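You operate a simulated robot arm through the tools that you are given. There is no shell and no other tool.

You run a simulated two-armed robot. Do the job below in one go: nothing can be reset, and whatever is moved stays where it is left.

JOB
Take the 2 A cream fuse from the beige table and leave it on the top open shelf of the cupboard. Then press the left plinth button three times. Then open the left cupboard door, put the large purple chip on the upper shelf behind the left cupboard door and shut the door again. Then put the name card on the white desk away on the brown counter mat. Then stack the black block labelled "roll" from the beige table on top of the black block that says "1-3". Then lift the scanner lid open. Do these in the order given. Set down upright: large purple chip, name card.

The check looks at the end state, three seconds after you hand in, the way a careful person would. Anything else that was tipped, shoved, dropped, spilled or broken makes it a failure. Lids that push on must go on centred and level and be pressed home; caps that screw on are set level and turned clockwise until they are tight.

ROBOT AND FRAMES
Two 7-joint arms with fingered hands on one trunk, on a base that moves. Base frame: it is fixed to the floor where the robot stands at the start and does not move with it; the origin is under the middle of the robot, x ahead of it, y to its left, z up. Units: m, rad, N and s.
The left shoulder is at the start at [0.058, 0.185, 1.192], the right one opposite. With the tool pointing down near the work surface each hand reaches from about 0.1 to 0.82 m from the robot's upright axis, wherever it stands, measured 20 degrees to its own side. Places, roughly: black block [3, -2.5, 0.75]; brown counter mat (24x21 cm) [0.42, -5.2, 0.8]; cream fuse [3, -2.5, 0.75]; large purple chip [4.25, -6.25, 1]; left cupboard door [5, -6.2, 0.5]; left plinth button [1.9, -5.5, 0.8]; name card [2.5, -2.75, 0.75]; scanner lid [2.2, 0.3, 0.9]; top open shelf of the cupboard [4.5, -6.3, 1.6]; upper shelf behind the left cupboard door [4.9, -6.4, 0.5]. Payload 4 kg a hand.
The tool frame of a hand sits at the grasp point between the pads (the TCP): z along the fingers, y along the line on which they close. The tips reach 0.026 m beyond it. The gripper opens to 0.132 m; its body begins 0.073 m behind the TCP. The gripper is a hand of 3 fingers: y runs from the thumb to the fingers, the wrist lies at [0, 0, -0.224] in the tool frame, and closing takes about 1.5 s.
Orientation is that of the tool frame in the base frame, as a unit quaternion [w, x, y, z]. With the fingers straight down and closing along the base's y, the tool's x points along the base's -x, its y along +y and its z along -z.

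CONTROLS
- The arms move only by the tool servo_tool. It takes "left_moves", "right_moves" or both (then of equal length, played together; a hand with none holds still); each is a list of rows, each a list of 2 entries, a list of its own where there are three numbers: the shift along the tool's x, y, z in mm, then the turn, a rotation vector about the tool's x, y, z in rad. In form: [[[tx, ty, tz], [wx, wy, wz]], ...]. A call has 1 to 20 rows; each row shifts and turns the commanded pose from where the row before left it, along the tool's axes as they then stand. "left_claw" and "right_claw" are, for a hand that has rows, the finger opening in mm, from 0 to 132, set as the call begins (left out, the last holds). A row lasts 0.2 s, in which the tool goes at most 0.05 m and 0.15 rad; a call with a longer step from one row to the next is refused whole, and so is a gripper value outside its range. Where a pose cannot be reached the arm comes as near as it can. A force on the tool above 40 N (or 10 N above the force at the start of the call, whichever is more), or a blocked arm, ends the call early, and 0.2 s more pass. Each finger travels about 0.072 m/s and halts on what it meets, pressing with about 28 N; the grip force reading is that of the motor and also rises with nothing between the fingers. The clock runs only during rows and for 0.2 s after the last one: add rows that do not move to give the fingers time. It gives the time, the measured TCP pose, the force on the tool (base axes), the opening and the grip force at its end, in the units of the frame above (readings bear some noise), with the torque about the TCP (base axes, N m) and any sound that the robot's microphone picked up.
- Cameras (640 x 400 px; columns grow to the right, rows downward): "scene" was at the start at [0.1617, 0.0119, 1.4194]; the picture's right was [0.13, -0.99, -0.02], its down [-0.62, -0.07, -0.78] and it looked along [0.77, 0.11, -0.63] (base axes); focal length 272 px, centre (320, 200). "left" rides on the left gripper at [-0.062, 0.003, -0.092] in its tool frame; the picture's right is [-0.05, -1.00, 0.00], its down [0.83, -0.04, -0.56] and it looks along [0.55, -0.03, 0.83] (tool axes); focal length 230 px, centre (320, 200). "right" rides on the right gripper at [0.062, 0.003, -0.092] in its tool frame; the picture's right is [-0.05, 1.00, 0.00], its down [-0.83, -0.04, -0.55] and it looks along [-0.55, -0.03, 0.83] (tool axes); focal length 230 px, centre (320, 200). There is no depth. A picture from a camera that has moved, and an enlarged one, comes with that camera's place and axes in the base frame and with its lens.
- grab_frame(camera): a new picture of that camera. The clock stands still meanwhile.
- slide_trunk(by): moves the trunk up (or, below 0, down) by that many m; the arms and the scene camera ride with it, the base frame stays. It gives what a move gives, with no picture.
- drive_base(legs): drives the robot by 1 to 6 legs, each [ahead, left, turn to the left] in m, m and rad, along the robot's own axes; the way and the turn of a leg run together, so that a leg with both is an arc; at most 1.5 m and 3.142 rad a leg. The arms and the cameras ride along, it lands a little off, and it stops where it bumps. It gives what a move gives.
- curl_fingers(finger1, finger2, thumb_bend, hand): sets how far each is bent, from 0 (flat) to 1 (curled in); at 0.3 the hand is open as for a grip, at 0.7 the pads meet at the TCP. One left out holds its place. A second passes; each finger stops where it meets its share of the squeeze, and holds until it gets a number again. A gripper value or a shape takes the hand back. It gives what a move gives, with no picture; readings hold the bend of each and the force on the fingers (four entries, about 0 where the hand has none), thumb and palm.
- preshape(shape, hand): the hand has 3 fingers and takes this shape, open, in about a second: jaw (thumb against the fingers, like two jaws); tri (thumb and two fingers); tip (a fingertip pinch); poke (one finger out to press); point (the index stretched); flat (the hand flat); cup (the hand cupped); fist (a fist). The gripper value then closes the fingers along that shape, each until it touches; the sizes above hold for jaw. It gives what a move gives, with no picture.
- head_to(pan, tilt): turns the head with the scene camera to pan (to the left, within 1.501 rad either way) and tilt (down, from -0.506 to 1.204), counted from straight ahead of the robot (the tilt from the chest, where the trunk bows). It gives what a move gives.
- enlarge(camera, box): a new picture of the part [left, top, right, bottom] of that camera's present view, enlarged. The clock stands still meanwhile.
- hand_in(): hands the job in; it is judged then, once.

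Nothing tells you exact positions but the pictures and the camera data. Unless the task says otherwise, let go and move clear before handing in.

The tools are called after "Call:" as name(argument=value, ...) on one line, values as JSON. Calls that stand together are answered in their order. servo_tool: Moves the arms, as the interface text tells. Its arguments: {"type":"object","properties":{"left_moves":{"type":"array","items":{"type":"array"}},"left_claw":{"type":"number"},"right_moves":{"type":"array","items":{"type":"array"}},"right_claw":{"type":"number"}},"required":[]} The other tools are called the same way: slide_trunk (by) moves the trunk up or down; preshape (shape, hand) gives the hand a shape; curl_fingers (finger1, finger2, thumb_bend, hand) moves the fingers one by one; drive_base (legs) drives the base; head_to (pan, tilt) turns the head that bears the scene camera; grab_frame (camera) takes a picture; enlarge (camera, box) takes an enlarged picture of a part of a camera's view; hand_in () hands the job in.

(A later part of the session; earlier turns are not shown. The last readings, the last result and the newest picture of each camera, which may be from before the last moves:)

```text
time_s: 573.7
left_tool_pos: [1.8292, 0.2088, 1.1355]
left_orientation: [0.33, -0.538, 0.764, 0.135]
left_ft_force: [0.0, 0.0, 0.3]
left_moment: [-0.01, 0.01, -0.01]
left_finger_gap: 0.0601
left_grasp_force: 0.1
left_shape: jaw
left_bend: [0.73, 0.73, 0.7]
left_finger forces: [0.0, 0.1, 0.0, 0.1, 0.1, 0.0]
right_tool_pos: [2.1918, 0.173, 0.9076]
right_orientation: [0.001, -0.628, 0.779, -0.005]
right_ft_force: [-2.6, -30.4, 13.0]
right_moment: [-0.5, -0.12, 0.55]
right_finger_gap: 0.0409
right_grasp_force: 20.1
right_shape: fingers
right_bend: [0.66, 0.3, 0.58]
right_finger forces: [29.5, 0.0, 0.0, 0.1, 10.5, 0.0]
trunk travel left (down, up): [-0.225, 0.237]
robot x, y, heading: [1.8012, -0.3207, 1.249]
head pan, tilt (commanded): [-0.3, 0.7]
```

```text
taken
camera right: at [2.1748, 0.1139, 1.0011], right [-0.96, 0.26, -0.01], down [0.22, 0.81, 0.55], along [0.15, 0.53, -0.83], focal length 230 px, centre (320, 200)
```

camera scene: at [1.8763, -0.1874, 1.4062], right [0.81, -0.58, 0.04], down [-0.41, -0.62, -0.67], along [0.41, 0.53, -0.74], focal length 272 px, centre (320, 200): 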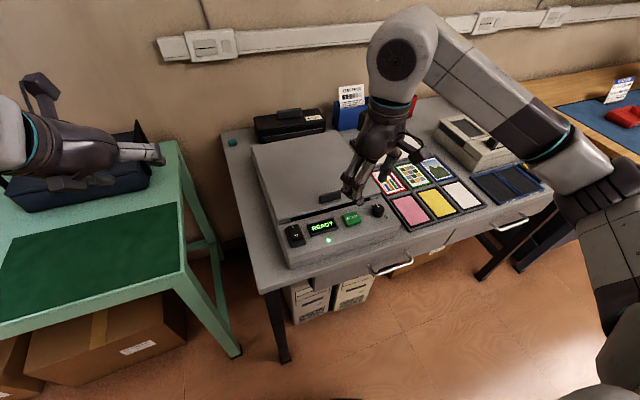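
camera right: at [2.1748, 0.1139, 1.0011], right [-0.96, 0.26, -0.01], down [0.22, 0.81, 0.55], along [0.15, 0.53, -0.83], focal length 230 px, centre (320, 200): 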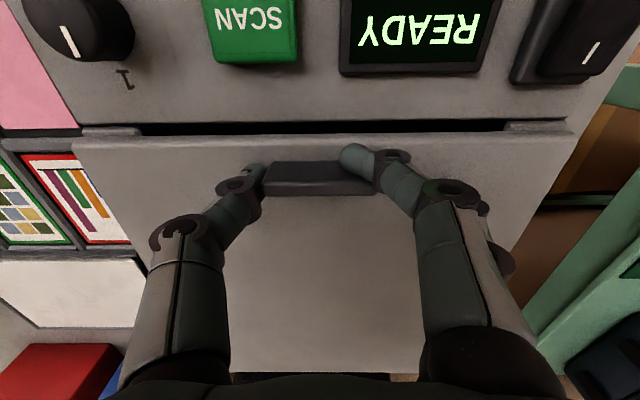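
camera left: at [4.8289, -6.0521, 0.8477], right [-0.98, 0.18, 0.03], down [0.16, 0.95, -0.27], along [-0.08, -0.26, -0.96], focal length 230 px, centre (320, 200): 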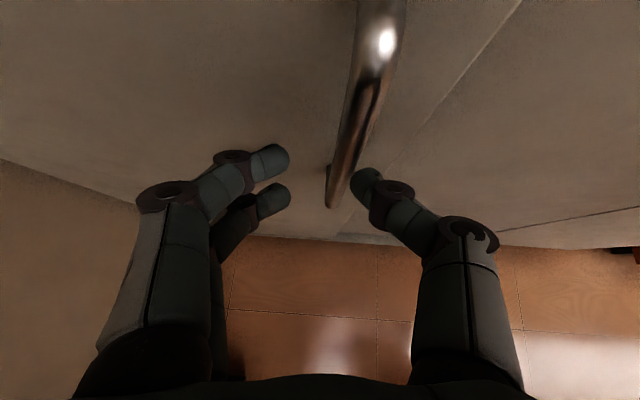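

I need to open them further first. Opening, then shifting the hand back over the handle.

Call:
curl_fingers(hand="right", finger1=0.45, thumb_bend=0.45)

Call:
grab_frame(camera="right")

```text
time_s: 574.7
left_tool_pos: [1.8296, 0.2098, 1.1353]
left_orientation: [0.329, -0.539, 0.763, 0.136]
left_ft_force: [-0.2, -0.5, 0.4]
left_moment: [-0.02, -0.03, 0.01]
left_finger_gap: 0.0599
left_grasp_force: 0.1
left_shape: jaw
left_bend: [0.73, 0.73, 0.7]
left_finger forces: [0.0, 0.0, 0.0, 0.0, 0.1, 0.1]
right_tool_pos: [2.1937, 0.1729, 0.9077]
right_orientation: [0.002, -0.626, 0.779, -0.006]
right_ft_force: [1.0, -36.5, 5.6]
right_moment: [-0.54, 0.07, 0.97]
right_finger_gap: 0.0575
right_grasp_force: 18.2
right_shape: fingers
right_bend: [0.7, 0.3, 0.45]
right_finger forces: [35.2, 0.1, 0.1, 0.0, 0.1, 0.1]
trunk travel left (down, up): [-0.225, 0.237]
robot x, y, heading: [1.8061, -0.3246, 1.244]
head pan, tilt (commanded): [-0.3, 0.7]
```

```text
taken
camera right: at [2.1764, 0.1139, 1.0009], right [-0.96, 0.27, -0.01], down [0.22, 0.81, 0.55], along [0.16, 0.53, -0.83], focal length 230 px, centre (320, 200)
```

right: 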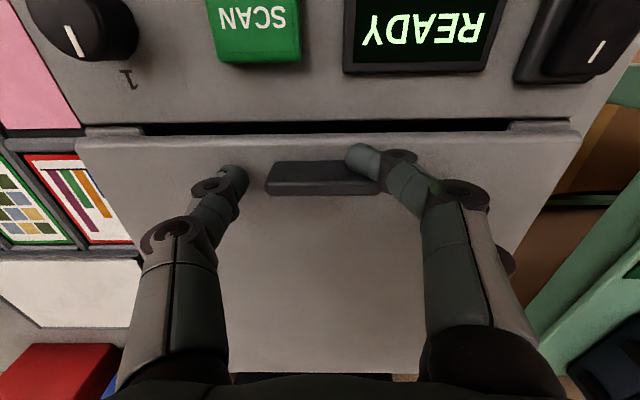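

Finger 1 is jammed against the handle. I'll lift the hand clear and start the grip afresh.

Call:
servo_tool(right_moves=[[[5, 2, -3], [0, 0, 0]], [[0, 0, -15], [0, 0, 0]], [[0, 0, -20], [0, 0, 0]], [[0, 0, 0], [0, 0, 0]]])

Call:
preshape(hand="right", shape="tip")

Call:
grab_frame(camera="right")

Call:
enlarge(camera="scene", box=[240, 120, 400, 270])

```text
time_s: 575.7
left_tool_pos: [1.8323, 0.2141, 1.1328]
left_orientation: [0.328, -0.539, 0.764, 0.135]
left_ft_force: [-0.1, -0.2, -0.1]
left_moment: [0.0, 0.03, 0.05]
left_finger_gap: 0.0601
left_grasp_force: 0.0
left_shape: jaw
left_bend: [0.73, 0.73, 0.7]
left_finger forces: [0.1, 0.1, 0.1, 0.0, 0.0, 0.1]
right_tool_pos: [2.1902, 0.1743, 0.9456]
right_orientation: [0.002, -0.627, 0.779, -0.003]
right_ft_force: [-1.1, 0.0, -0.4]
right_moment: [0.03, 0.04, 0.03]
right_finger_gap: 0.0839
right_grasp_force: 0.0
right_shape: fingers
right_bend: [0.45, 0.3, 0.45]
right_finger forces: [0.1, 0.1, 0.0, 0.0, 0.0, 0.1]
trunk travel left (down, up): [-0.225, 0.237]
robot x, y, heading: [1.8019, -0.3228, 1.252]
head pan, tilt (commanded): [-0.3, 0.7]
```

```text
time_s: 576.6
left_tool_pos: [1.8305, 0.2135, 1.1313]
left_orientation: [0.328, -0.539, 0.764, 0.135]
left_ft_force: [0.4, 0.0, -0.7]
left_moment: [-0.04, 0.02, 0.03]
left_finger_gap: 0.0601
left_grasp_force: 0.1
left_shape: jaw
left_bend: [0.73, 0.73, 0.7]
left_finger forces: [0.0, 0.1, 0.1, 0.1, 0.0, 0.0]
right_tool_pos: [2.1902, 0.1741, 0.9429]
right_orientation: [0.001, -0.627, 0.779, -0.004]
right_ft_force: [0.2, -0.1, -0.3]
right_moment: [0.0, -0.01, -0.02]
right_finger_gap: 0.1321
right_grasp_force: 0.2
right_shape: tip
right_bend: [0.3, 0.3, 0.3]
right_finger forces: [0.0, 0.0, 0.1, 0.0, 0.0, 0.1]
trunk travel left (down, up): [-0.225, 0.237]
robot x, y, heading: [1.8061, -0.3236, 1.25]
head pan, tilt (commanded): [-0.3, 0.7]
```

```text
taken
camera right: at [2.1727, 0.1148, 1.0373], right [-0.96, 0.27, -0.01], down [0.22, 0.8, 0.55], along [0.15, 0.53, -0.83], focal length 230 px, centre (320, 200)
```

right: 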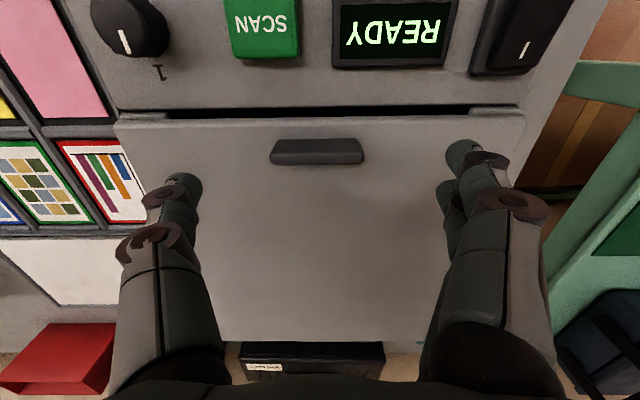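

```text
2.67 times, centred on (320, 195) of scene
camera zoom: at [1.8763, -0.187, 1.4061], right [0.81, -0.58, 0.04], down [-0.41, -0.62, -0.67], along [0.42, 0.53, -0.74], focal length 725 px, centre (320, 213)
```

zoom: 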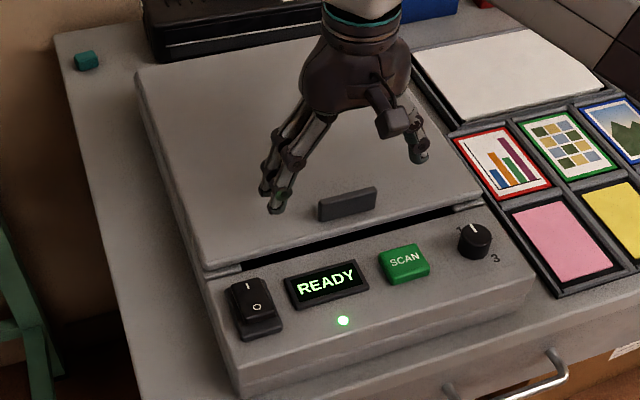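

The hand is free again. Plan: pinch the handle's ends with thumb and finger 1 only (finger 2 held out), with the hand centred ~5 mm behind the handle's axis so both tips meet the end faces squarely.

Call:
curl_fingers(hand="right", finger1=0.5, finger2=0.1, thumb_bend=0.5)

Call:
servo_tool(right_moves=[[[-3.5, -2, 0], [0, 0, 0]], [[0, 0, 10], [0, 0, 0]], [[0, 0, 10], [0, 0, 0]], [[0, 0, 8], [0, 0, 0]], [[0, 0, 0], [0, 0, 0]]])

Call:
grab_frame(camera="right")

Call:
enlarge(camera="scene", box=[280, 140, 400, 240])

```text
time_s: 577.6
left_tool_pos: [1.8297, 0.2151, 1.1308]
left_orientation: [0.329, -0.539, 0.764, 0.135]
left_ft_force: [-0.5, -0.4, 0.0]
left_moment: [0.01, 0.01, -0.01]
left_finger_gap: 0.0601
left_grasp_force: 0.1
left_shape: jaw
left_bend: [0.73, 0.73, 0.7]
left_finger forces: [0.0, 0.0, 0.1, 0.0, 0.0, 0.0]
right_tool_pos: [2.1896, 0.1734, 0.9452]
right_orientation: [0.002, -0.626, 0.779, -0.004]
right_ft_force: [0.0, 0.1, 0.2]
right_moment: [0.05, 0.03, -0.01]
right_finger_gap: 0.0685
right_grasp_force: 0.1
right_shape: fingers
right_bend: [0.5, 0.1, 0.5]
right_finger forces: [0.0, 0.0, 0.0, 0.0, 0.1, 0.0]
trunk travel left (down, up): [-0.225, 0.237]
robot x, y, heading: [1.8045, -0.3242, 1.245]
head pan, tilt (commanded): [-0.3, 0.7]
```

```text
time_s: 578.8
left_tool_pos: [1.831, 0.2156, 1.1317]
left_orientation: [0.329, -0.539, 0.764, 0.134]
left_ft_force: [0.1, 0.5, -0.3]
left_moment: [0.04, 0.04, -0.01]
left_finger_gap: 0.06
left_grasp_force: 0.0
left_shape: jaw
left_bend: [0.73, 0.73, 0.7]
left_finger forces: [0.1, 0.0, 0.0, 0.0, 0.0, 0.0]
right_tool_pos: [2.1915, 0.178, 0.916]
right_orientation: [0.001, -0.626, 0.78, -0.004]
right_ft_force: [-1.3, -0.4, 0.3]
right_moment: [0.01, -0.01, 0.0]
right_finger_gap: 0.0684
right_grasp_force: 0.1
right_shape: fingers
right_bend: [0.5, 0.1, 0.5]
right_finger forces: [0.1, 0.1, 0.0, 0.0, 0.0, 0.0]
trunk travel left (down, up): [-0.225, 0.237]
robot x, y, heading: [1.8043, -0.3211, 1.247]
head pan, tilt (commanded): [-0.3, 0.7]
```

```text
taken
camera right: at [2.1758, 0.1179, 1.0089], right [-0.96, 0.27, -0.01], down [0.22, 0.8, 0.55], along [0.15, 0.53, -0.83], focal length 230 px, centre (320, 200)
```

right: 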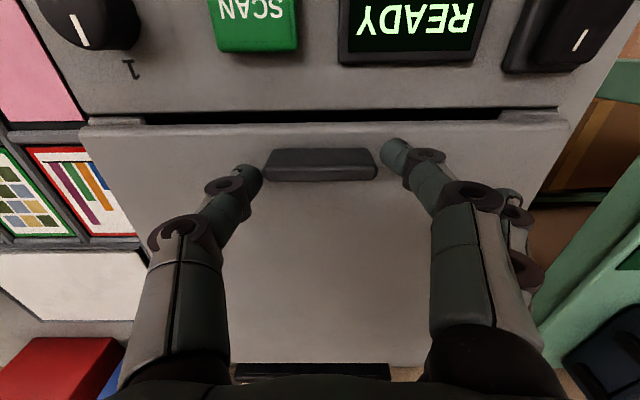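

```text
4.00 times, centred on (340, 190) of scene
camera zoom: at [1.8763, -0.1871, 1.4061], right [0.81, -0.58, 0.04], down [-0.41, -0.62, -0.67], along [0.42, 0.53, -0.74], focal length 1088 px, centre (240, 240)
```

zoom: 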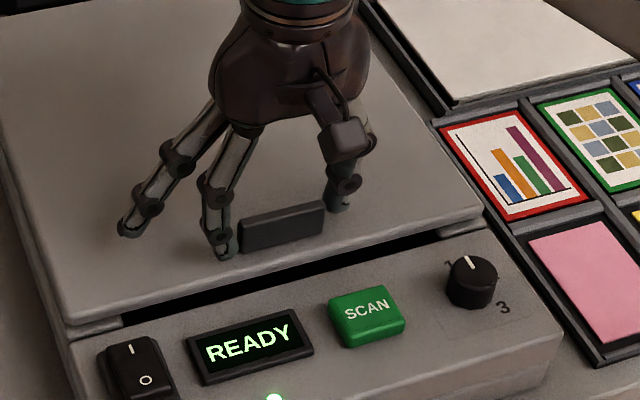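

Thumb and finger 1 now sit right beside the handle's two ends. Lowering ~9 mm and pinching.

Call:
servo_tool(right_moves=[[[0, 0, 4], [0, 0, 0]], [[0, 0, 3], [0, 0, 0]], [[0, 0, 2], [0, 0, 0]], [[0, 0, 0], [0, 0, 0]]])

Call:
curl_fingers(hand="right", finger1=0.75, thumb_bend=0.75)

Call:
grab_frame(camera="right")

```text
time_s: 579.8
left_tool_pos: [1.8289, 0.214, 1.1323]
left_orientation: [0.329, -0.539, 0.763, 0.135]
left_ft_force: [-0.5, -0.7, 0.7]
left_moment: [-0.03, -0.02, -0.02]
left_finger_gap: 0.0599
left_grasp_force: 0.0
left_shape: jaw
left_bend: [0.73, 0.73, 0.7]
left_finger forces: [0.1, 0.0, 0.1, 0.0, 0.0, 0.0]
right_tool_pos: [2.192, 0.1781, 0.9083]
right_orientation: [0.003, -0.627, 0.779, -0.002]
right_ft_force: [0.7, 1.9, 9.1]
right_moment: [0.07, 0.43, -0.1]
right_finger_gap: 0.0678
right_grasp_force: 4.7
right_shape: fingers
right_bend: [0.51, 0.1, 0.5]
right_finger forces: [9.9, 0.0, 0.0, 0.1, 0.0, 0.0]
trunk travel left (down, up): [-0.225, 0.237]
robot x, y, heading: [1.8031, -0.3232, 1.246]
head pan, tilt (commanded): [-0.3, 0.7]
```

```text
time_s: 580.8
left_tool_pos: [1.8313, 0.2142, 1.1325]
left_orientation: [0.328, -0.539, 0.764, 0.135]
left_ft_force: [0.9, 0.2, 0.3]
left_moment: [0.03, -0.01, -0.01]
left_finger_gap: 0.0601
left_grasp_force: 0.1
left_shape: jaw
left_bend: [0.73, 0.73, 0.7]
left_finger forces: [0.1, 0.1, 0.0, 0.0, 0.0, 0.0]
right_tool_pos: [2.1943, 0.1775, 0.9091]
right_orientation: [0.003, -0.626, 0.78, -0.002]
right_ft_force: [10.2, 3.7, 13.6]
right_moment: [0.06, 0.38, 0.23]
right_finger_gap: 0.0569
right_grasp_force: 19.4
right_shape: fingers
right_bend: [0.59, 0.1, 0.6]
right_finger forces: [20.0, 0.1, 0.0, 0.0, 19.8, 0.0]
trunk travel left (down, up): [-0.225, 0.237]
robot x, y, heading: [1.804, -0.3247, 1.249]
head pan, tilt (commanded): [-0.3, 0.7]
```

```text
taken
camera right: at [2.1766, 0.1181, 1.0003], right [-0.96, 0.27, -0.01], down [0.22, 0.8, 0.56], along [0.15, 0.53, -0.83], focal length 230 px, centre (320, 200)
```

right: 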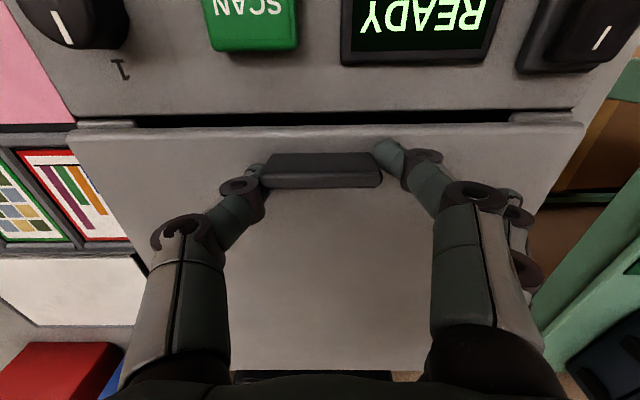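

The handle is pinched squarely (57 mm, 20 N on each side). Now lift along the lid's arc (hinge ~0.27–0.28 m behind), starting with the first ~15°.

Call:
servo_tool(right_moves=[[[0, 0, -5], [0, 0, 0]], [[-0.6, 0, -9], [0, 0, 0]], [[-1.1, 0, -14], [0, 0, 0]], [[-1.8, 0, -14], [0, 0, 0]], [[-2.6, 0, -14], [0, 0, 0]], [[0, 0, 0], [0, 0, 0]]])

Call:
grab_frame(camera="right")

Call:
enlarge(camera="scene", box=[220, 90, 420, 270])

```text
time_s: 582.2
left_tool_pos: [1.8319, 0.2154, 1.1318]
left_orientation: [0.326, -0.539, 0.765, 0.134]
left_ft_force: [1.3, -0.6, 0.1]
left_moment: [0.0, 0.04, 0.0]
left_finger_gap: 0.0597
left_grasp_force: 0.1
left_shape: jaw
left_bend: [0.73, 0.73, 0.7]
left_finger forces: [0.0, 0.0, 0.0, 0.1, 0.0, 0.0]
right_tool_pos: [2.1959, 0.1848, 0.9627]
right_orientation: [0.001, -0.626, 0.78, -0.003]
right_ft_force: [10.1, 8.9, -4.9]
right_moment: [0.18, 0.53, 0.22]
right_finger_gap: 0.0571
right_grasp_force: 19.8
right_shape: fingers
right_bend: [0.59, 0.1, 0.59]
right_finger forces: [18.4, 0.1, 0.1, 0.1, 20.2, 0.1]
trunk travel left (down, up): [-0.225, 0.237]
robot x, y, heading: [1.8055, -0.3242, 1.245]
head pan, tilt (commanded): [-0.3, 0.7]
```

```text
taken
camera right: at [2.1781, 0.1249, 1.0553], right [-0.96, 0.27, -0.01], down [0.22, 0.8, 0.55], along [0.15, 0.53, -0.83], focal length 230 px, centre (320, 200)
```

right: 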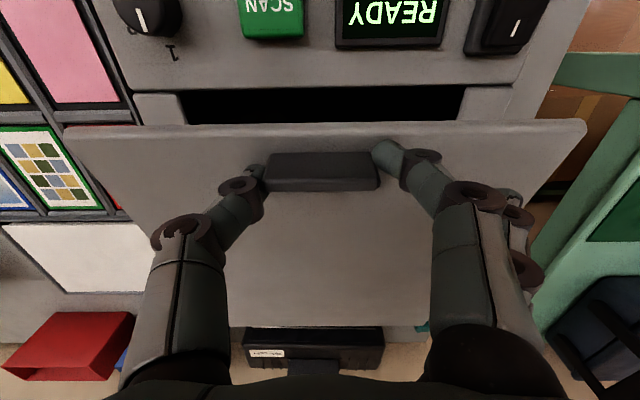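

```text
2.22 times, centred on (320, 180) of scene
camera zoom: at [1.8784, -0.1853, 1.4058], right [0.81, -0.58, 0.04], down [-0.41, -0.62, -0.67], along [0.41, 0.52, -0.74], focal length 604 px, centre (320, 244)
```

zoom: 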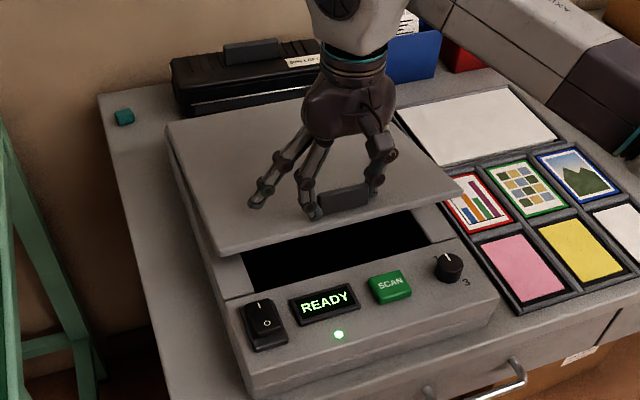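

It opens nicely, but fully open would be beyond my arm's reach from here. I'll lower the lid back, let go, move the base ~0.13 m closer, and take it again.

Call:
servo_tool(right_moves=[[[2.6, 0, 14], [0, 0, 0]], [[1.8, 0, 14], [0, 0, 0]], [[1.1, 0, 14], [0, 0, 0]], [[0.6, 0, 9], [0, 0, 0]], [[0, 0, 3], [0, 0, 0]], [[0, 0, 0], [0, 0, 0]]])

Call:
curl_fingers(hand="right", finger1=0.45, thumb_bend=0.45)

Call:
servo_tool(right_moves=[[[0, 0, -10], [0, 0, 0]], [[0, 0, -25], [0, 0, 0]], [[25, 0, -25], [0, 0, 0]], [[30, 0, 0], [0, 0, 0]], [[30, 0, 0], [0, 0, 0]], [[30, 0, 0], [0, 0, 0]], [[10, 0, 0], [0, 0, 0]], [[0, 0, 0], [0, 0, 0]]])

Call:
drive_base(legs=[[0.13, 0, 0]])

Call:
grab_frame(camera="right")

Call:
grab_frame(camera="scene")

```text
time_s: 583.6
left_tool_pos: [1.8314, 0.2152, 1.1322]
left_orientation: [0.328, -0.538, 0.765, 0.133]
left_ft_force: [0.4, 1.7, 0.8]
left_moment: [-0.01, 0.02, 0.0]
left_finger_gap: 0.06
left_grasp_force: 0.1
left_shape: jaw
left_bend: [0.73, 0.73, 0.7]
left_finger forces: [0.0, 0.1, 0.0, 0.0, 0.1, 0.0]
right_tool_pos: [2.1938, 0.1773, 0.9094]
right_orientation: [0.001, -0.627, 0.779, -0.004]
right_ft_force: [6.7, 4.3, -1.6]
right_moment: [0.16, -0.17, 0.18]
right_finger_gap: 0.0565
right_grasp_force: 14.1
right_shape: fingers
right_bend: [0.58, 0.1, 0.6]
right_finger forces: [10.6, 0.0, 0.1, 0.0, 17.2, 0.1]
trunk travel left (down, up): [-0.225, 0.237]
robot x, y, heading: [1.8064, -0.3199, 1.244]
head pan, tilt (commanded): [-0.3, 0.7]
```

```text
time_s: 584.6
left_tool_pos: [1.8298, 0.2148, 1.1326]
left_orientation: [0.328, -0.539, 0.764, 0.135]
left_ft_force: [1.3, -0.3, 0.0]
left_moment: [0.02, -0.01, 0.0]
left_finger_gap: 0.0601
left_grasp_force: 0.0
left_shape: jaw
left_bend: [0.73, 0.73, 0.7]
left_finger forces: [0.1, 0.0, 0.0, 0.1, 0.1, 0.1]
right_tool_pos: [2.1938, 0.1769, 0.9105]
right_orientation: [0.002, -0.627, 0.779, -0.004]
right_ft_force: [0.3, -0.5, 0.0]
right_moment: [-0.01, 0.0, -0.01]
right_finger_gap: 0.0838
right_grasp_force: 0.0
right_shape: fingers
right_bend: [0.45, 0.1, 0.45]
right_finger forces: [0.1, 0.1, 0.0, 0.0, 0.0, 0.1]
trunk travel left (down, up): [-0.225, 0.237]
robot x, y, heading: [1.8008, -0.3244, 1.247]
head pan, tilt (commanded): [-0.3, 0.7]
```

```text
time_s: 586.4
left_tool_pos: [1.8301, 0.2144, 1.1322]
left_orientation: [0.328, -0.539, 0.764, 0.135]
left_ft_force: [0.1, 0.8, -0.2]
left_moment: [0.01, -0.04, 0.0]
left_finger_gap: 0.06
left_grasp_force: 0.1
left_shape: jaw
left_bend: [0.73, 0.73, 0.7]
left_finger forces: [0.0, 0.0, 0.1, 0.0, 0.0, 0.1]
right_tool_pos: [2.1643, 0.054, 0.9694]
right_orientation: [0.001, -0.627, 0.779, -0.003]
right_ft_force: [0.0, -0.4, -0.3]
right_moment: [-0.02, -0.02, -0.02]
right_finger_gap: 0.0841
right_grasp_force: 0.0
right_shape: fingers
right_bend: [0.45, 0.1, 0.45]
right_finger forces: [0.1, 0.1, 0.1, 0.0, 0.0, 0.0]
trunk travel left (down, up): [-0.225, 0.237]
robot x, y, heading: [1.8043, -0.3222, 1.247]
head pan, tilt (commanded): [-0.3, 0.7]
```

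```text
time_s: 587.6
left_tool_pos: [1.8707, 0.3342, 1.1318]
left_orientation: [0.328, -0.539, 0.764, 0.135]
left_ft_force: [0.3, 0.8, -0.2]
left_moment: [0.02, 0.01, 0.01]
left_finger_gap: 0.0599
left_grasp_force: 0.1
left_shape: jaw
left_bend: [0.73, 0.73, 0.7]
left_finger forces: [0.0, 0.0, 0.0, 0.1, 0.0, 0.0]
right_tool_pos: [2.2069, 0.175, 0.9685]
right_orientation: [0.002, -0.626, 0.779, -0.003]
right_ft_force: [0.1, 0.3, -0.1]
right_moment: [0.0, 0.02, 0.01]
right_finger_gap: 0.084
right_grasp_force: 0.0
right_shape: fingers
right_bend: [0.45, 0.1, 0.45]
right_finger forces: [0.1, 0.0, 0.0, 0.0, 0.0, 0.1]
trunk travel left (down, up): [-0.225, 0.237]
robot x, y, heading: [1.8436, -0.2006, 1.246]
head pan, tilt (commanded): [-0.3, 0.7]
```

```text
taken
camera right: at [2.1887, 0.1157, 1.0624], right [-0.96, 0.27, -0.01], down [0.22, 0.8, 0.55], along [0.15, 0.53, -0.83], focal length 230 px, centre (320, 200)
```

right: 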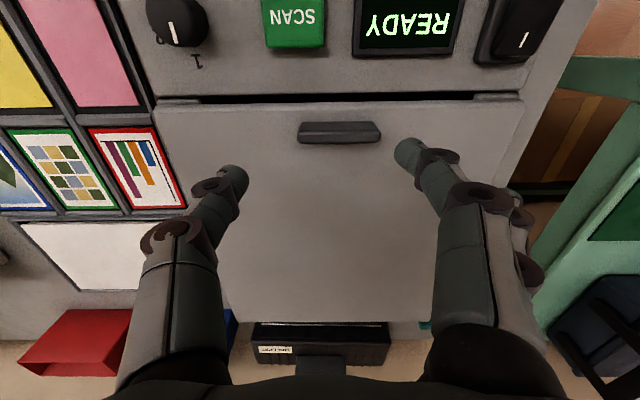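

```text
taken
camera scene: at [1.9169, -0.0664, 1.4064], right [0.81, -0.58, 0.04], down [-0.41, -0.62, -0.67], along [0.42, 0.53, -0.74], focal length 272 px, centre (320, 200)
```

scene: 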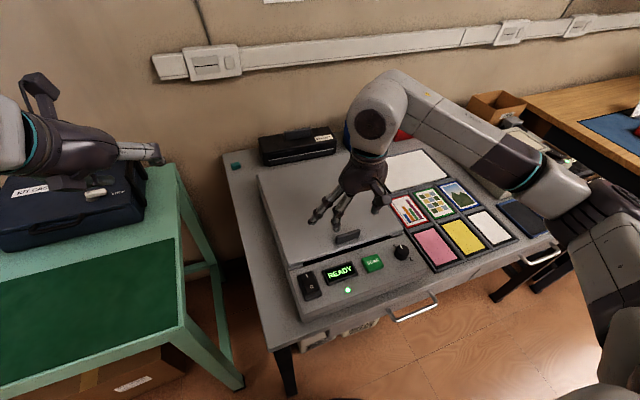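

Now 0.13 m closer. I'll line up with the handle again (15 mm to the left), lower and pinch.

Call:
servo_tool(right_moves=[[[0, 15, 0], [0, 0, 0]], [[0, 0, 20], [0, 0, 0]], [[0, 0, 20], [0, 0, 0]], [[0, 0, 12], [0, 0, 0]], [[0, 0, 0], [0, 0, 0]]])

Call:
curl_fingers(hand="right", finger1=0.5, thumb_bend=0.5)

Call:
grab_frame(camera="right")

```text
time_s: 588.8
left_tool_pos: [1.8721, 0.3359, 1.1324]
left_orientation: [0.329, -0.539, 0.764, 0.135]
left_ft_force: [-0.2, -0.6, 0.1]
left_moment: [-0.01, 0.02, -0.01]
left_finger_gap: 0.0602
left_grasp_force: 0.1
left_shape: jaw
left_bend: [0.73, 0.73, 0.7]
left_finger forces: [0.0, 0.0, 0.1, 0.0, 0.0, 0.0]
right_tool_pos: [2.1926, 0.179, 0.9173]
right_orientation: [0.003, -0.626, 0.779, -0.003]
right_ft_force: [0.2, -0.4, -0.5]
right_moment: [0.0, 0.03, 0.06]
right_finger_gap: 0.0841
right_grasp_force: 0.0
right_shape: fingers
right_bend: [0.45, 0.1, 0.45]
right_finger forces: [0.0, 0.1, 0.0, 0.1, 0.1, 0.1]
trunk travel left (down, up): [-0.225, 0.237]
robot x, y, heading: [1.8455, -0.1968, 1.247]
head pan, tilt (commanded): [-0.3, 0.7]
```

```text
time_s: 589.8
left_tool_pos: [1.8703, 0.3346, 1.1329]
left_orientation: [0.328, -0.539, 0.764, 0.134]
left_ft_force: [0.4, 0.1, 1.1]
left_moment: [-0.02, 0.04, 0.01]
left_finger_gap: 0.0602
left_grasp_force: 0.1
left_shape: jaw
left_bend: [0.73, 0.73, 0.7]
left_finger forces: [0.1, 0.0, 0.1, 0.0, 0.0, 0.1]
right_tool_pos: [2.1923, 0.1779, 0.9176]
right_orientation: [0.002, -0.626, 0.779, -0.003]
right_ft_force: [-0.5, -0.4, -0.3]
right_moment: [0.01, 0.02, -0.01]
right_finger_gap: 0.0685
right_grasp_force: 0.0
right_shape: fingers
right_bend: [0.5, 0.1, 0.5]
right_finger forces: [0.0, 0.0, 0.0, 0.0, 0.1, 0.0]
trunk travel left (down, up): [-0.225, 0.237]
robot x, y, heading: [1.8455, -0.204, 1.246]
head pan, tilt (commanded): [-0.3, 0.7]
```

```text
taken
camera right: at [2.1746, 0.1189, 1.01], right [-0.96, 0.27, -0.01], down [0.22, 0.8, 0.55], along [0.15, 0.53, -0.83], focal length 230 px, centre (320, 200)
```

right: 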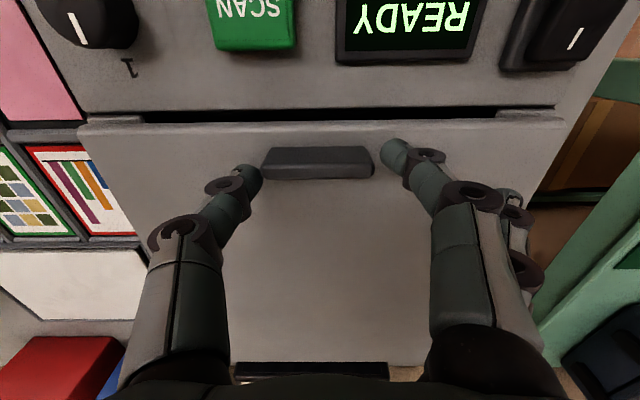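

Same good alignment as before. Lowering 9 mm and pinching.

Call:
servo_tool(right_moves=[[[0, 0, 4], [0, 0, 0]], [[0, 0, 3], [0, 0, 0]], [[0, 0, 2.5], [0, 0, 0]], [[0, 0, 0], [0, 0, 0]]])

Call:
curl_fingers(hand="right", finger1=0.8, thumb_bend=0.8)

Call:
servo_tool(right_moves=[[[0, 0, -5], [0, 0, 0]], [[-0.6, 0, -9], [0, 0, 0]], [[-1.1, 0, -14], [0, 0, 0]], [[-1.8, 0, -14], [0, 0, 0]], [[-2.6, 0, -14], [0, 0, 0]], [[0, 0, 0], [0, 0, 0]]])

Call:
enlarge(camera="scene", box=[220, 110, 440, 310])

```text
time_s: 590.8
left_tool_pos: [1.8704, 0.3352, 1.1331]
left_orientation: [0.329, -0.538, 0.764, 0.134]
left_ft_force: [-0.1, 0.0, -0.7]
left_moment: [0.02, 0.01, -0.05]
left_finger_gap: 0.06
left_grasp_force: 0.0
left_shape: jaw
left_bend: [0.73, 0.73, 0.7]
left_finger forces: [0.0, 0.0, 0.1, 0.1, 0.0, 0.1]
right_tool_pos: [2.1908, 0.1779, 0.9089]
right_orientation: [0.002, -0.626, 0.779, -0.003]
right_ft_force: [0.0, -0.6, 8.5]
right_moment: [-0.05, 0.35, 0.0]
right_finger_gap: 0.0682
right_grasp_force: 4.1
right_shape: fingers
right_bend: [0.51, 0.1, 0.5]
right_finger forces: [8.4, 0.0, 0.0, 0.1, 0.0, 0.0]
trunk travel left (down, up): [-0.225, 0.237]
robot x, y, heading: [1.8434, -0.2001, 1.244]
head pan, tilt (commanded): [-0.3, 0.7]
```

```text
time_s: 591.8
left_tool_pos: [1.8727, 0.3357, 1.1318]
left_orientation: [0.329, -0.539, 0.764, 0.135]
left_ft_force: [-0.6, -0.8, 0.6]
left_moment: [-0.04, -0.02, -0.01]
left_finger_gap: 0.0599
left_grasp_force: 0.0
left_shape: jaw
left_bend: [0.73, 0.73, 0.7]
left_finger forces: [0.0, 0.1, 0.0, 0.1, 0.1, 0.0]
right_tool_pos: [2.1926, 0.1787, 0.909]
right_orientation: [0.002, -0.626, 0.78, -0.003]
right_ft_force: [9.4, 3.9, 9.2]
right_moment: [0.03, 0.21, 0.26]
right_finger_gap: 0.0556
right_grasp_force: 18.8
right_shape: fingers
right_bend: [0.58, 0.1, 0.6]
right_finger forces: [18.2, 0.0, 0.0, 0.0, 18.7, 0.0]
trunk travel left (down, up): [-0.225, 0.237]
robot x, y, heading: [1.842, -0.2037, 1.242]
head pan, tilt (commanded): [-0.3, 0.7]
```

```text
time_s: 593.2
left_tool_pos: [1.8742, 0.3376, 1.1304]
left_orientation: [0.328, -0.538, 0.765, 0.134]
left_ft_force: [-0.3, 0.9, 0.4]
left_moment: [0.01, 0.0, 0.02]
left_finger_gap: 0.0602
left_grasp_force: 0.1
left_shape: jaw
left_bend: [0.73, 0.73, 0.7]
left_finger forces: [0.0, 0.0, 0.0, 0.0, 0.0, 0.0]
right_tool_pos: [2.1946, 0.1861, 0.962]
right_orientation: [0.001, -0.626, 0.78, -0.002]
right_ft_force: [12.2, 14.1, -7.1]
right_moment: [0.41, 0.46, 0.33]
right_finger_gap: 0.0558
right_grasp_force: 22.0
right_shape: fingers
right_bend: [0.59, 0.1, 0.59]
right_finger forces: [17.7, 0.1, 0.1, 0.0, 25.1, 0.0]
trunk travel left (down, up): [-0.225, 0.237]
robot x, y, heading: [1.8453, -0.2028, 1.25]
head pan, tilt (commanded): [-0.3, 0.7]
```

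```text
2.00 times, centred on (330, 210) of scene
camera zoom: at [1.9196, -0.063, 1.4056], right [0.81, -0.58, 0.04], down [-0.41, -0.62, -0.67], along [0.41, 0.52, -0.74], focal length 544 px, centre (300, 180)
```

zoom: 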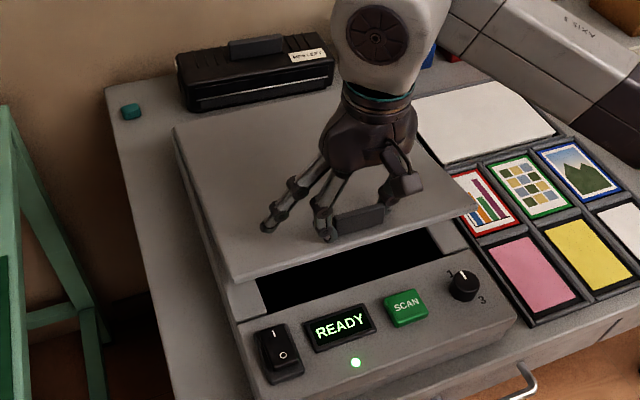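

The lid follows. I'll continue along the arc in steps, leaning the hand slightly with the lid.

Call:
servo_tool(right_moves=[[[-7.9, 0, -17.3], [0, 0.03, 0]], [[-6.8, 0, -18.1], [0, 0.03, 0]], [[-7.4, 0, -17.8], [0, 0.03, 0]], [[0, 0, 0], [0, 0, 0]]])

Call:
enlarge(camera="scene", box=[220, 110, 440, 310])

```text
time_s: 594.2
left_tool_pos: [1.8736, 0.3346, 1.1325]
left_orientation: [0.328, -0.539, 0.764, 0.135]
left_ft_force: [0.5, 0.1, -1.0]
left_moment: [0.03, 0.01, 0.02]
left_finger_gap: 0.0602
left_grasp_force: 0.1
left_shape: jaw
left_bend: [0.73, 0.73, 0.7]
left_finger forces: [0.0, 0.0, 0.0, 0.0, 0.0, 0.0]
right_tool_pos: [2.1991, 0.2059, 1.0149]
right_orientation: [-0.035, -0.625, 0.779, -0.032]
right_ft_force: [10.8, 2.6, -5.2]
right_moment: [0.07, 0.88, 0.09]
right_finger_gap: 0.0557
right_grasp_force: 23.0
right_shape: fingers
right_bend: [0.6, 0.1, 0.58]
right_finger forces: [22.9, 0.0, 0.0, 0.1, 23.2, 0.1]
trunk travel left (down, up): [-0.225, 0.237]
robot x, y, heading: [1.8449, -0.1994, 1.252]
head pan, tilt (commanded): [-0.3, 0.7]
```

```text
2.00 times, centred on (330, 210) of scene
camera zoom: at [1.9197, -0.0654, 1.4059], right [0.81, -0.58, 0.04], down [-0.41, -0.62, -0.67], along [0.41, 0.52, -0.74], focal length 544 px, centre (300, 180)
```

zoom: 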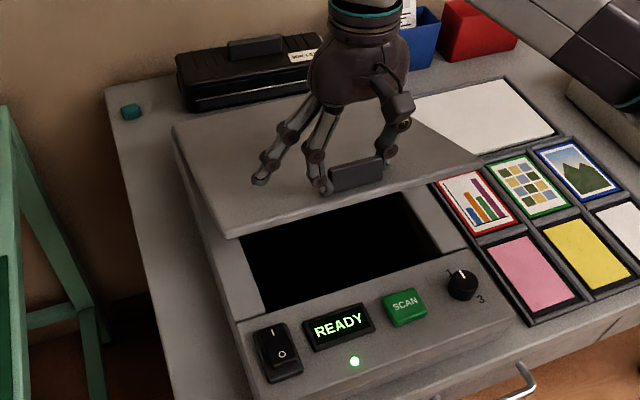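

Forces are low; about 23° open. Continuing to roughly 45°.

Call:
servo_tool(right_moves=[[[-8.1, 0, -17.5], [0, 0.03, 0]], [[-8.8, 0, -17.1], [0, 0.03, 0]], [[-9.5, 0, -16.8], [0, 0.03, 0]], [[-10.8, 0, -16.5], [0, 0.03, 0]], [[-10.9, 0, -15.3], [0, 0.03, 0]], [[0, 0, 0], [0, 0, 0]]])

Call:
enlarge(camera="scene", box=[220, 90, 440, 290])

```text
time_s: 595.6
left_tool_pos: [1.8724, 0.3328, 1.1333]
left_orientation: [0.329, -0.538, 0.764, 0.135]
left_ft_force: [0.7, -0.3, 0.5]
left_moment: [-0.01, 0.01, -0.02]
left_finger_gap: 0.0598
left_grasp_force: 0.1
left_shape: jaw
left_bend: [0.73, 0.73, 0.7]
left_finger forces: [0.1, 0.0, 0.1, 0.0, 0.0, 0.0]
right_tool_pos: [2.2107, 0.2637, 1.0911]
right_orientation: [-0.093, -0.622, 0.774, -0.077]
right_ft_force: [11.4, -10.7, 4.2]
right_moment: [-0.17, 0.9, -0.48]
right_finger_gap: 0.0559
right_grasp_force: 24.2
right_shape: fingers
right_bend: [0.63, 0.1, 0.58]
right_finger forces: [23.6, 0.0, 0.0, 0.0, 23.9, 0.0]
trunk travel left (down, up): [-0.225, 0.237]
robot x, y, heading: [1.842, -0.2002, 1.247]
head pan, tilt (commanded): [-0.3, 0.7]
```

```text
2.00 times, centred on (330, 190) of scene
camera zoom: at [1.9193, -0.0683, 1.4063], right [0.81, -0.58, 0.04], down [-0.41, -0.62, -0.67], along [0.41, 0.53, -0.74], focal length 544 px, centre (300, 220)
```

zoom: 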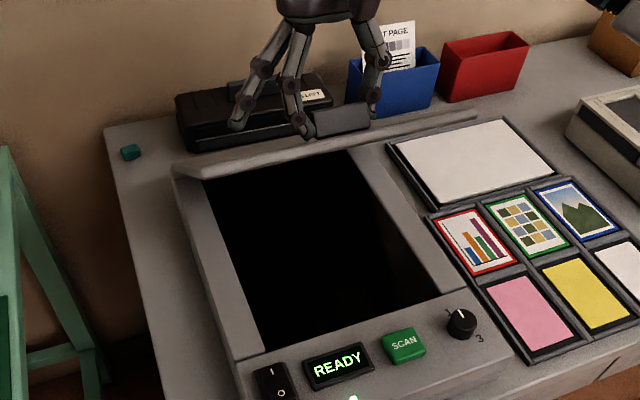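

About 43° open and the handle still held. Continuing the arc to ~63°, keeping the hand's lean constant.

Call:
servo_tool(right_moves=[[[-10.6, 0, -16.1], [0, 0, 0]], [[-12.5, 0, -14.7], [0, 0, 0]], [[-13.4, 0, -13.8], [0, 0, 0]], [[-14.3, 0, -12.9], [0, 0, 0]], [[0, 0, 0], [0, 0, 0]]])

Call:
enlarge(camera="scene", box=[220, 60, 440, 260])

```text
time_s: 596.8
left_tool_pos: [1.8696, 0.3368, 1.1323]
left_orientation: [0.328, -0.539, 0.764, 0.135]
left_ft_force: [0.5, 0.3, -0.8]
left_moment: [-0.03, -0.02, -0.01]
left_finger_gap: 0.06
left_grasp_force: 0.0
left_shape: jaw
left_bend: [0.73, 0.73, 0.7]
left_finger forces: [0.0, 0.0, 0.1, 0.1, 0.0, 0.0]
right_tool_pos: [2.2231, 0.3306, 1.1335]
right_orientation: [-0.091, -0.623, 0.773, -0.079]
right_ft_force: [-5.4, 4.1, -6.2]
right_moment: [0.16, -0.04, -0.09]
right_finger_gap: 0.0232
right_grasp_force: 4.4
right_shape: fingers
right_bend: [0.61, 0.1, 0.68]
right_finger forces: [7.7, 0.1, 0.1, 0.0, 1.1, 0.1]
trunk travel left (down, up): [-0.225, 0.237]
robot x, y, heading: [1.8454, -0.1991, 1.254]
head pan, tilt (commanded): [-0.3, 0.7]
```

```text
2.00 times, centred on (330, 160) of scene
camera zoom: at [1.9169, -0.065, 1.4059], right [0.81, -0.58, 0.04], down [-0.41, -0.62, -0.67], along [0.41, 0.53, -0.74], focal length 544 px, centre (300, 280)
```

zoom: 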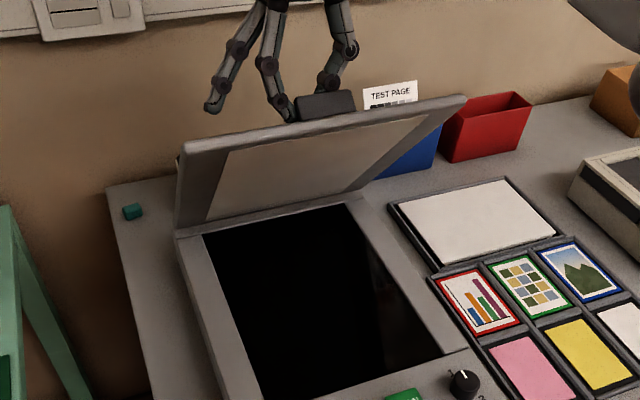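

The pinch has slipped but the lid is still up at about 60°. I'll look closely at how it is being held before doing anything.

Call:
grab_frame(camera="right")

Call:
enlarge(camera="scene", box=[270, 40, 390, 140])

Call:
grab_frame(camera="left")

```text
taken
camera right: at [2.2105, 0.2936, 1.2385], right [-0.97, 0.26, -0.02], down [0.24, 0.91, 0.34], along [0.11, 0.32, -0.94], focal length 230 px, centre (320, 200)
```

right: 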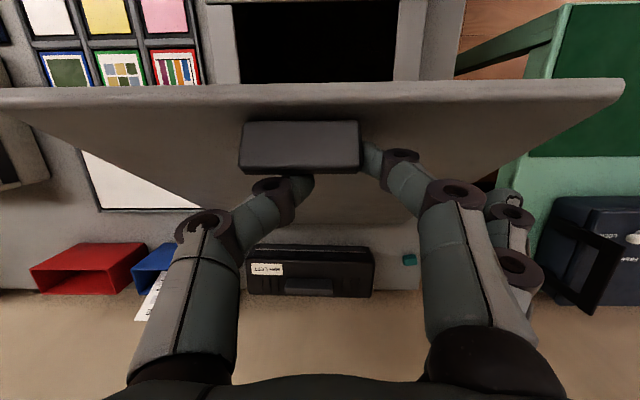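

```text
4.00 times, centred on (330, 90) of scene
camera zoom: at [1.9169, -0.065, 1.4059], right [0.81, -0.58, 0.04], down [-0.41, -0.62, -0.67], along [0.41, 0.53, -0.74], focal length 1088 px, centre (280, 640)
```

zoom: 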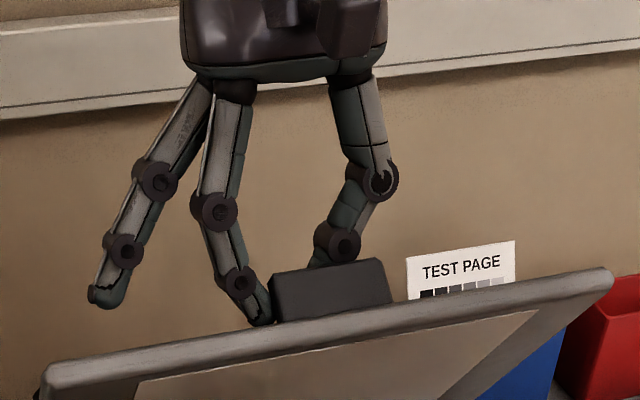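

```text
taken
camera left: at [1.8486, 0.3312, 1.2401], right [0.92, -0.34, 0.18], down [-0.33, -0.94, -0.12], along [0.21, 0.05, -0.98], focal length 230 px, centre (320, 200)
```

left: 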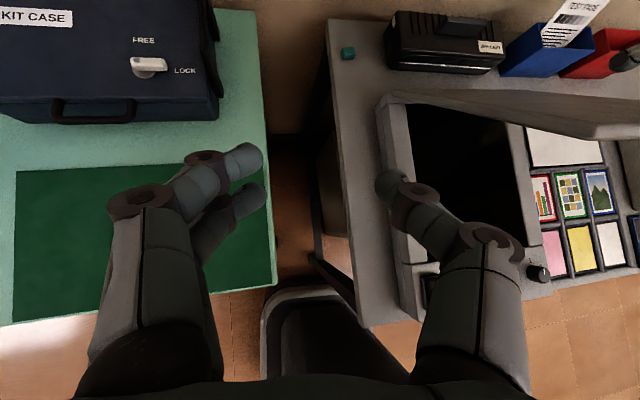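

The thumb has slid behind the handle; the lid seems to stay up on its own hinge friction. I'll raise the hand a little to test whether it holds.

Call:
servo_tool(right_moves=[[[1, 0, -4], [0, 0, 0]], [[1, 0, -4], [0, 0, 0]], [[0, 0, 0], [0, 0, 0]]])

Call:
enlarge(camera="scene", box=[220, 40, 440, 240])

```text
time_s: 597.6
left_tool_pos: [1.8719, 0.3371, 1.1307]
left_orientation: [0.328, -0.539, 0.764, 0.133]
left_ft_force: [0.5, 0.3, -0.5]
left_moment: [0.0, 0.01, -0.04]
left_finger_gap: 0.0597
left_grasp_force: 0.1
left_shape: jaw
left_bend: [0.73, 0.73, 0.7]
left_finger forces: [0.0, 0.0, 0.0, 0.0, 0.0, 0.0]
right_tool_pos: [2.2226, 0.3296, 1.1399]
right_orientation: [-0.092, -0.621, 0.774, -0.079]
right_ft_force: [-6.4, 8.2, -13.1]
right_moment: [0.29, 0.12, -0.03]
right_finger_gap: 0.0278
right_grasp_force: 7.3
right_shape: fingers
right_bend: [0.59, 0.1, 0.67]
right_finger forces: [6.1, 0.0, 0.0, 0.1, 9.3, 0.0]
trunk travel left (down, up): [-0.225, 0.237]
robot x, y, heading: [1.8435, -0.201, 1.245]
head pan, tilt (commanded): [-0.3, 0.7]
```

```text
2.00 times, centred on (330, 140) of scene
camera zoom: at [1.9169, -0.0627, 1.4057], right [0.81, -0.58, 0.04], down [-0.41, -0.62, -0.67], along [0.42, 0.52, -0.74], focal length 544 px, centre (300, 320)
```

zoom: 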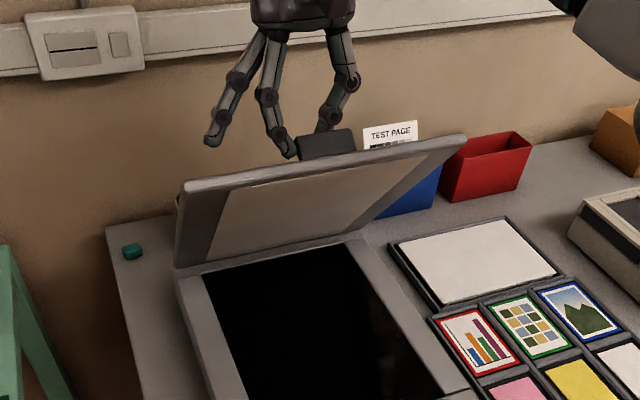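

The thumb is now hooked under the handle, so lifting still opens the lid. I'll follow the arc further, mostly backward now.

Call:
servo_tool(right_moves=[[[-8, 0, -3.5], [0, 0, 0]], [[-8, 0, -3.5], [0, 0, 0]], [[-8, 0, -5], [0, 0, 0]], [[-8, 0, -5], [0, 0, 0]], [[0, 0, 0], [0, 0, 0]]])

Call:
enlarge(camera="scene", box=[220, 40, 440, 240])

Call:
grab_frame(camera="right")

```text
time_s: 598.8
left_tool_pos: [1.8707, 0.3364, 1.1321]
left_orientation: [0.328, -0.539, 0.764, 0.135]
left_ft_force: [0.3, 0.5, 0.7]
left_moment: [-0.04, 0.0, -0.02]
left_finger_gap: 0.0601
left_grasp_force: 0.1
left_shape: jaw
left_bend: [0.73, 0.73, 0.7]
left_finger forces: [0.1, 0.0, 0.0, 0.0, 0.0, 0.0]
right_tool_pos: [2.2304, 0.3629, 1.1523]
right_orientation: [-0.092, -0.622, 0.773, -0.079]
right_ft_force: [-5.4, 0.6, -2.8]
right_moment: [0.02, 0.0, -0.12]
right_finger_gap: 0.024
right_grasp_force: 2.4
right_shape: fingers
right_bend: [0.62, 0.1, 0.68]
right_finger forces: [5.0, 0.1, 0.0, 0.0, 0.0, 0.0]
trunk travel left (down, up): [-0.225, 0.237]
robot x, y, heading: [1.8426, -0.1965, 1.247]
head pan, tilt (commanded): [-0.3, 0.7]
```

```text
2.00 times, centred on (330, 140) of scene
camera zoom: at [1.9165, -0.0656, 1.4061], right [0.81, -0.58, 0.04], down [-0.41, -0.62, -0.67], along [0.42, 0.53, -0.74], focal length 544 px, centre (300, 320)
```

zoom: 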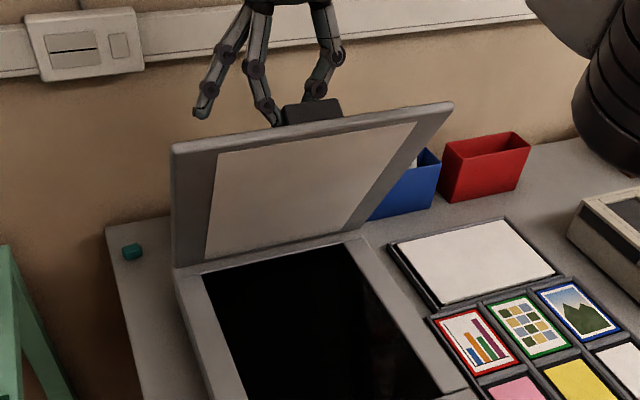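

```text
taken
camera right: at [2.2187, 0.3273, 1.2568], right [-0.96, 0.26, -0.02], down [0.24, 0.91, 0.34], along [0.11, 0.32, -0.94], focal length 230 px, centre (320, 200)
```

right: 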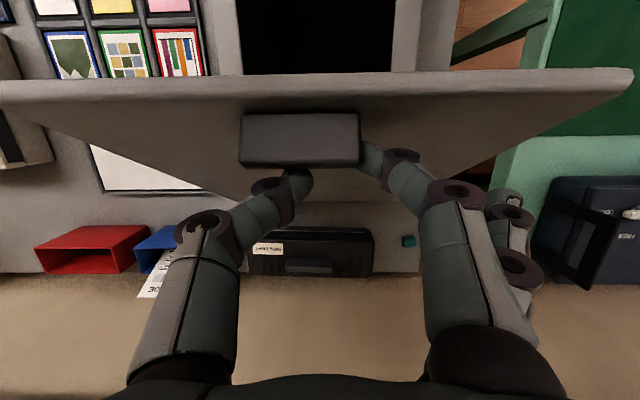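

About 70° now and the thumb is unloaded, so the hinge seems to hold the lid. I'll follow a bit further up and back.

Call:
servo_tool(right_moves=[[[-4, 0, -8], [0, 0, 0]], [[-6, 0, -7], [0, 0, 0]], [[-8, 0, -5], [0, 0, 0]], [[-8, 0, -4], [0, 0, 0]], [[0, 0, 0], [0, 0, 0]]])

Call:
enlarge(camera="scene", box=[220, 40, 440, 240])

Call:
grab_frame(camera="right")

```text
time_s: 600.0
left_tool_pos: [1.8707, 0.3373, 1.1338]
left_orientation: [0.329, -0.539, 0.764, 0.134]
left_ft_force: [0.5, 0.0, -0.6]
left_moment: [-0.01, -0.02, 0.01]
left_finger_gap: 0.06
left_grasp_force: 0.1
left_shape: jaw
left_bend: [0.73, 0.73, 0.7]
left_finger forces: [0.0, 0.0, 0.0, 0.0, 0.0, 0.1]
right_tool_pos: [2.2362, 0.3863, 1.1624]
right_orientation: [-0.1, -0.619, 0.774, -0.082]
right_ft_force: [-4.7, 1.1, -1.9]
right_moment: [0.06, 0.05, -0.11]
right_finger_gap: 0.0239
right_grasp_force: 2.6
right_shape: fingers
right_bend: [0.62, 0.1, 0.68]
right_finger forces: [4.9, 0.1, 0.0, 0.0, 0.0, 0.0]
right hand out of reach, approached as far as the arm can: row 4
trunk travel left (down, up): [-0.225, 0.237]
robot x, y, heading: [1.846, -0.2001, 1.247]
head pan, tilt (commanded): [-0.3, 0.7]
```

```text
2.00 times, centred on (330, 140) of scene
camera zoom: at [1.9166, -0.0653, 1.4061], right [0.81, -0.58, 0.04], down [-0.41, -0.62, -0.67], along [0.42, 0.53, -0.74], focal length 544 px, centre (300, 320)
```

zoom: 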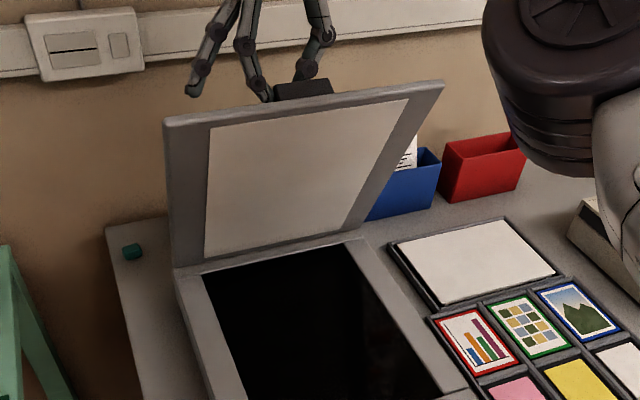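

```text
taken
camera right: at [2.225, 0.3533, 1.2676], right [-0.96, 0.27, -0.02], down [0.25, 0.91, 0.32], along [0.1, 0.31, -0.95], focal length 230 px, centre (320, 200)
```

right: 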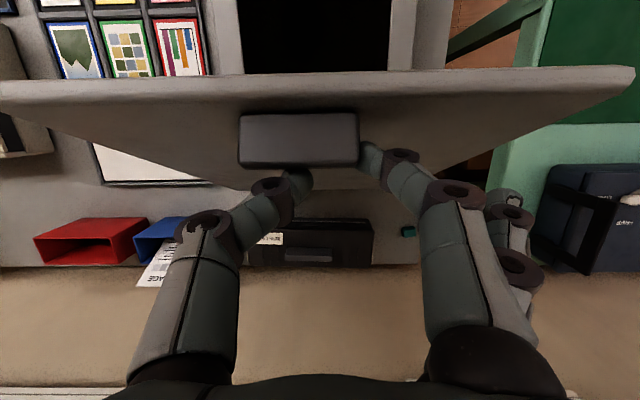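

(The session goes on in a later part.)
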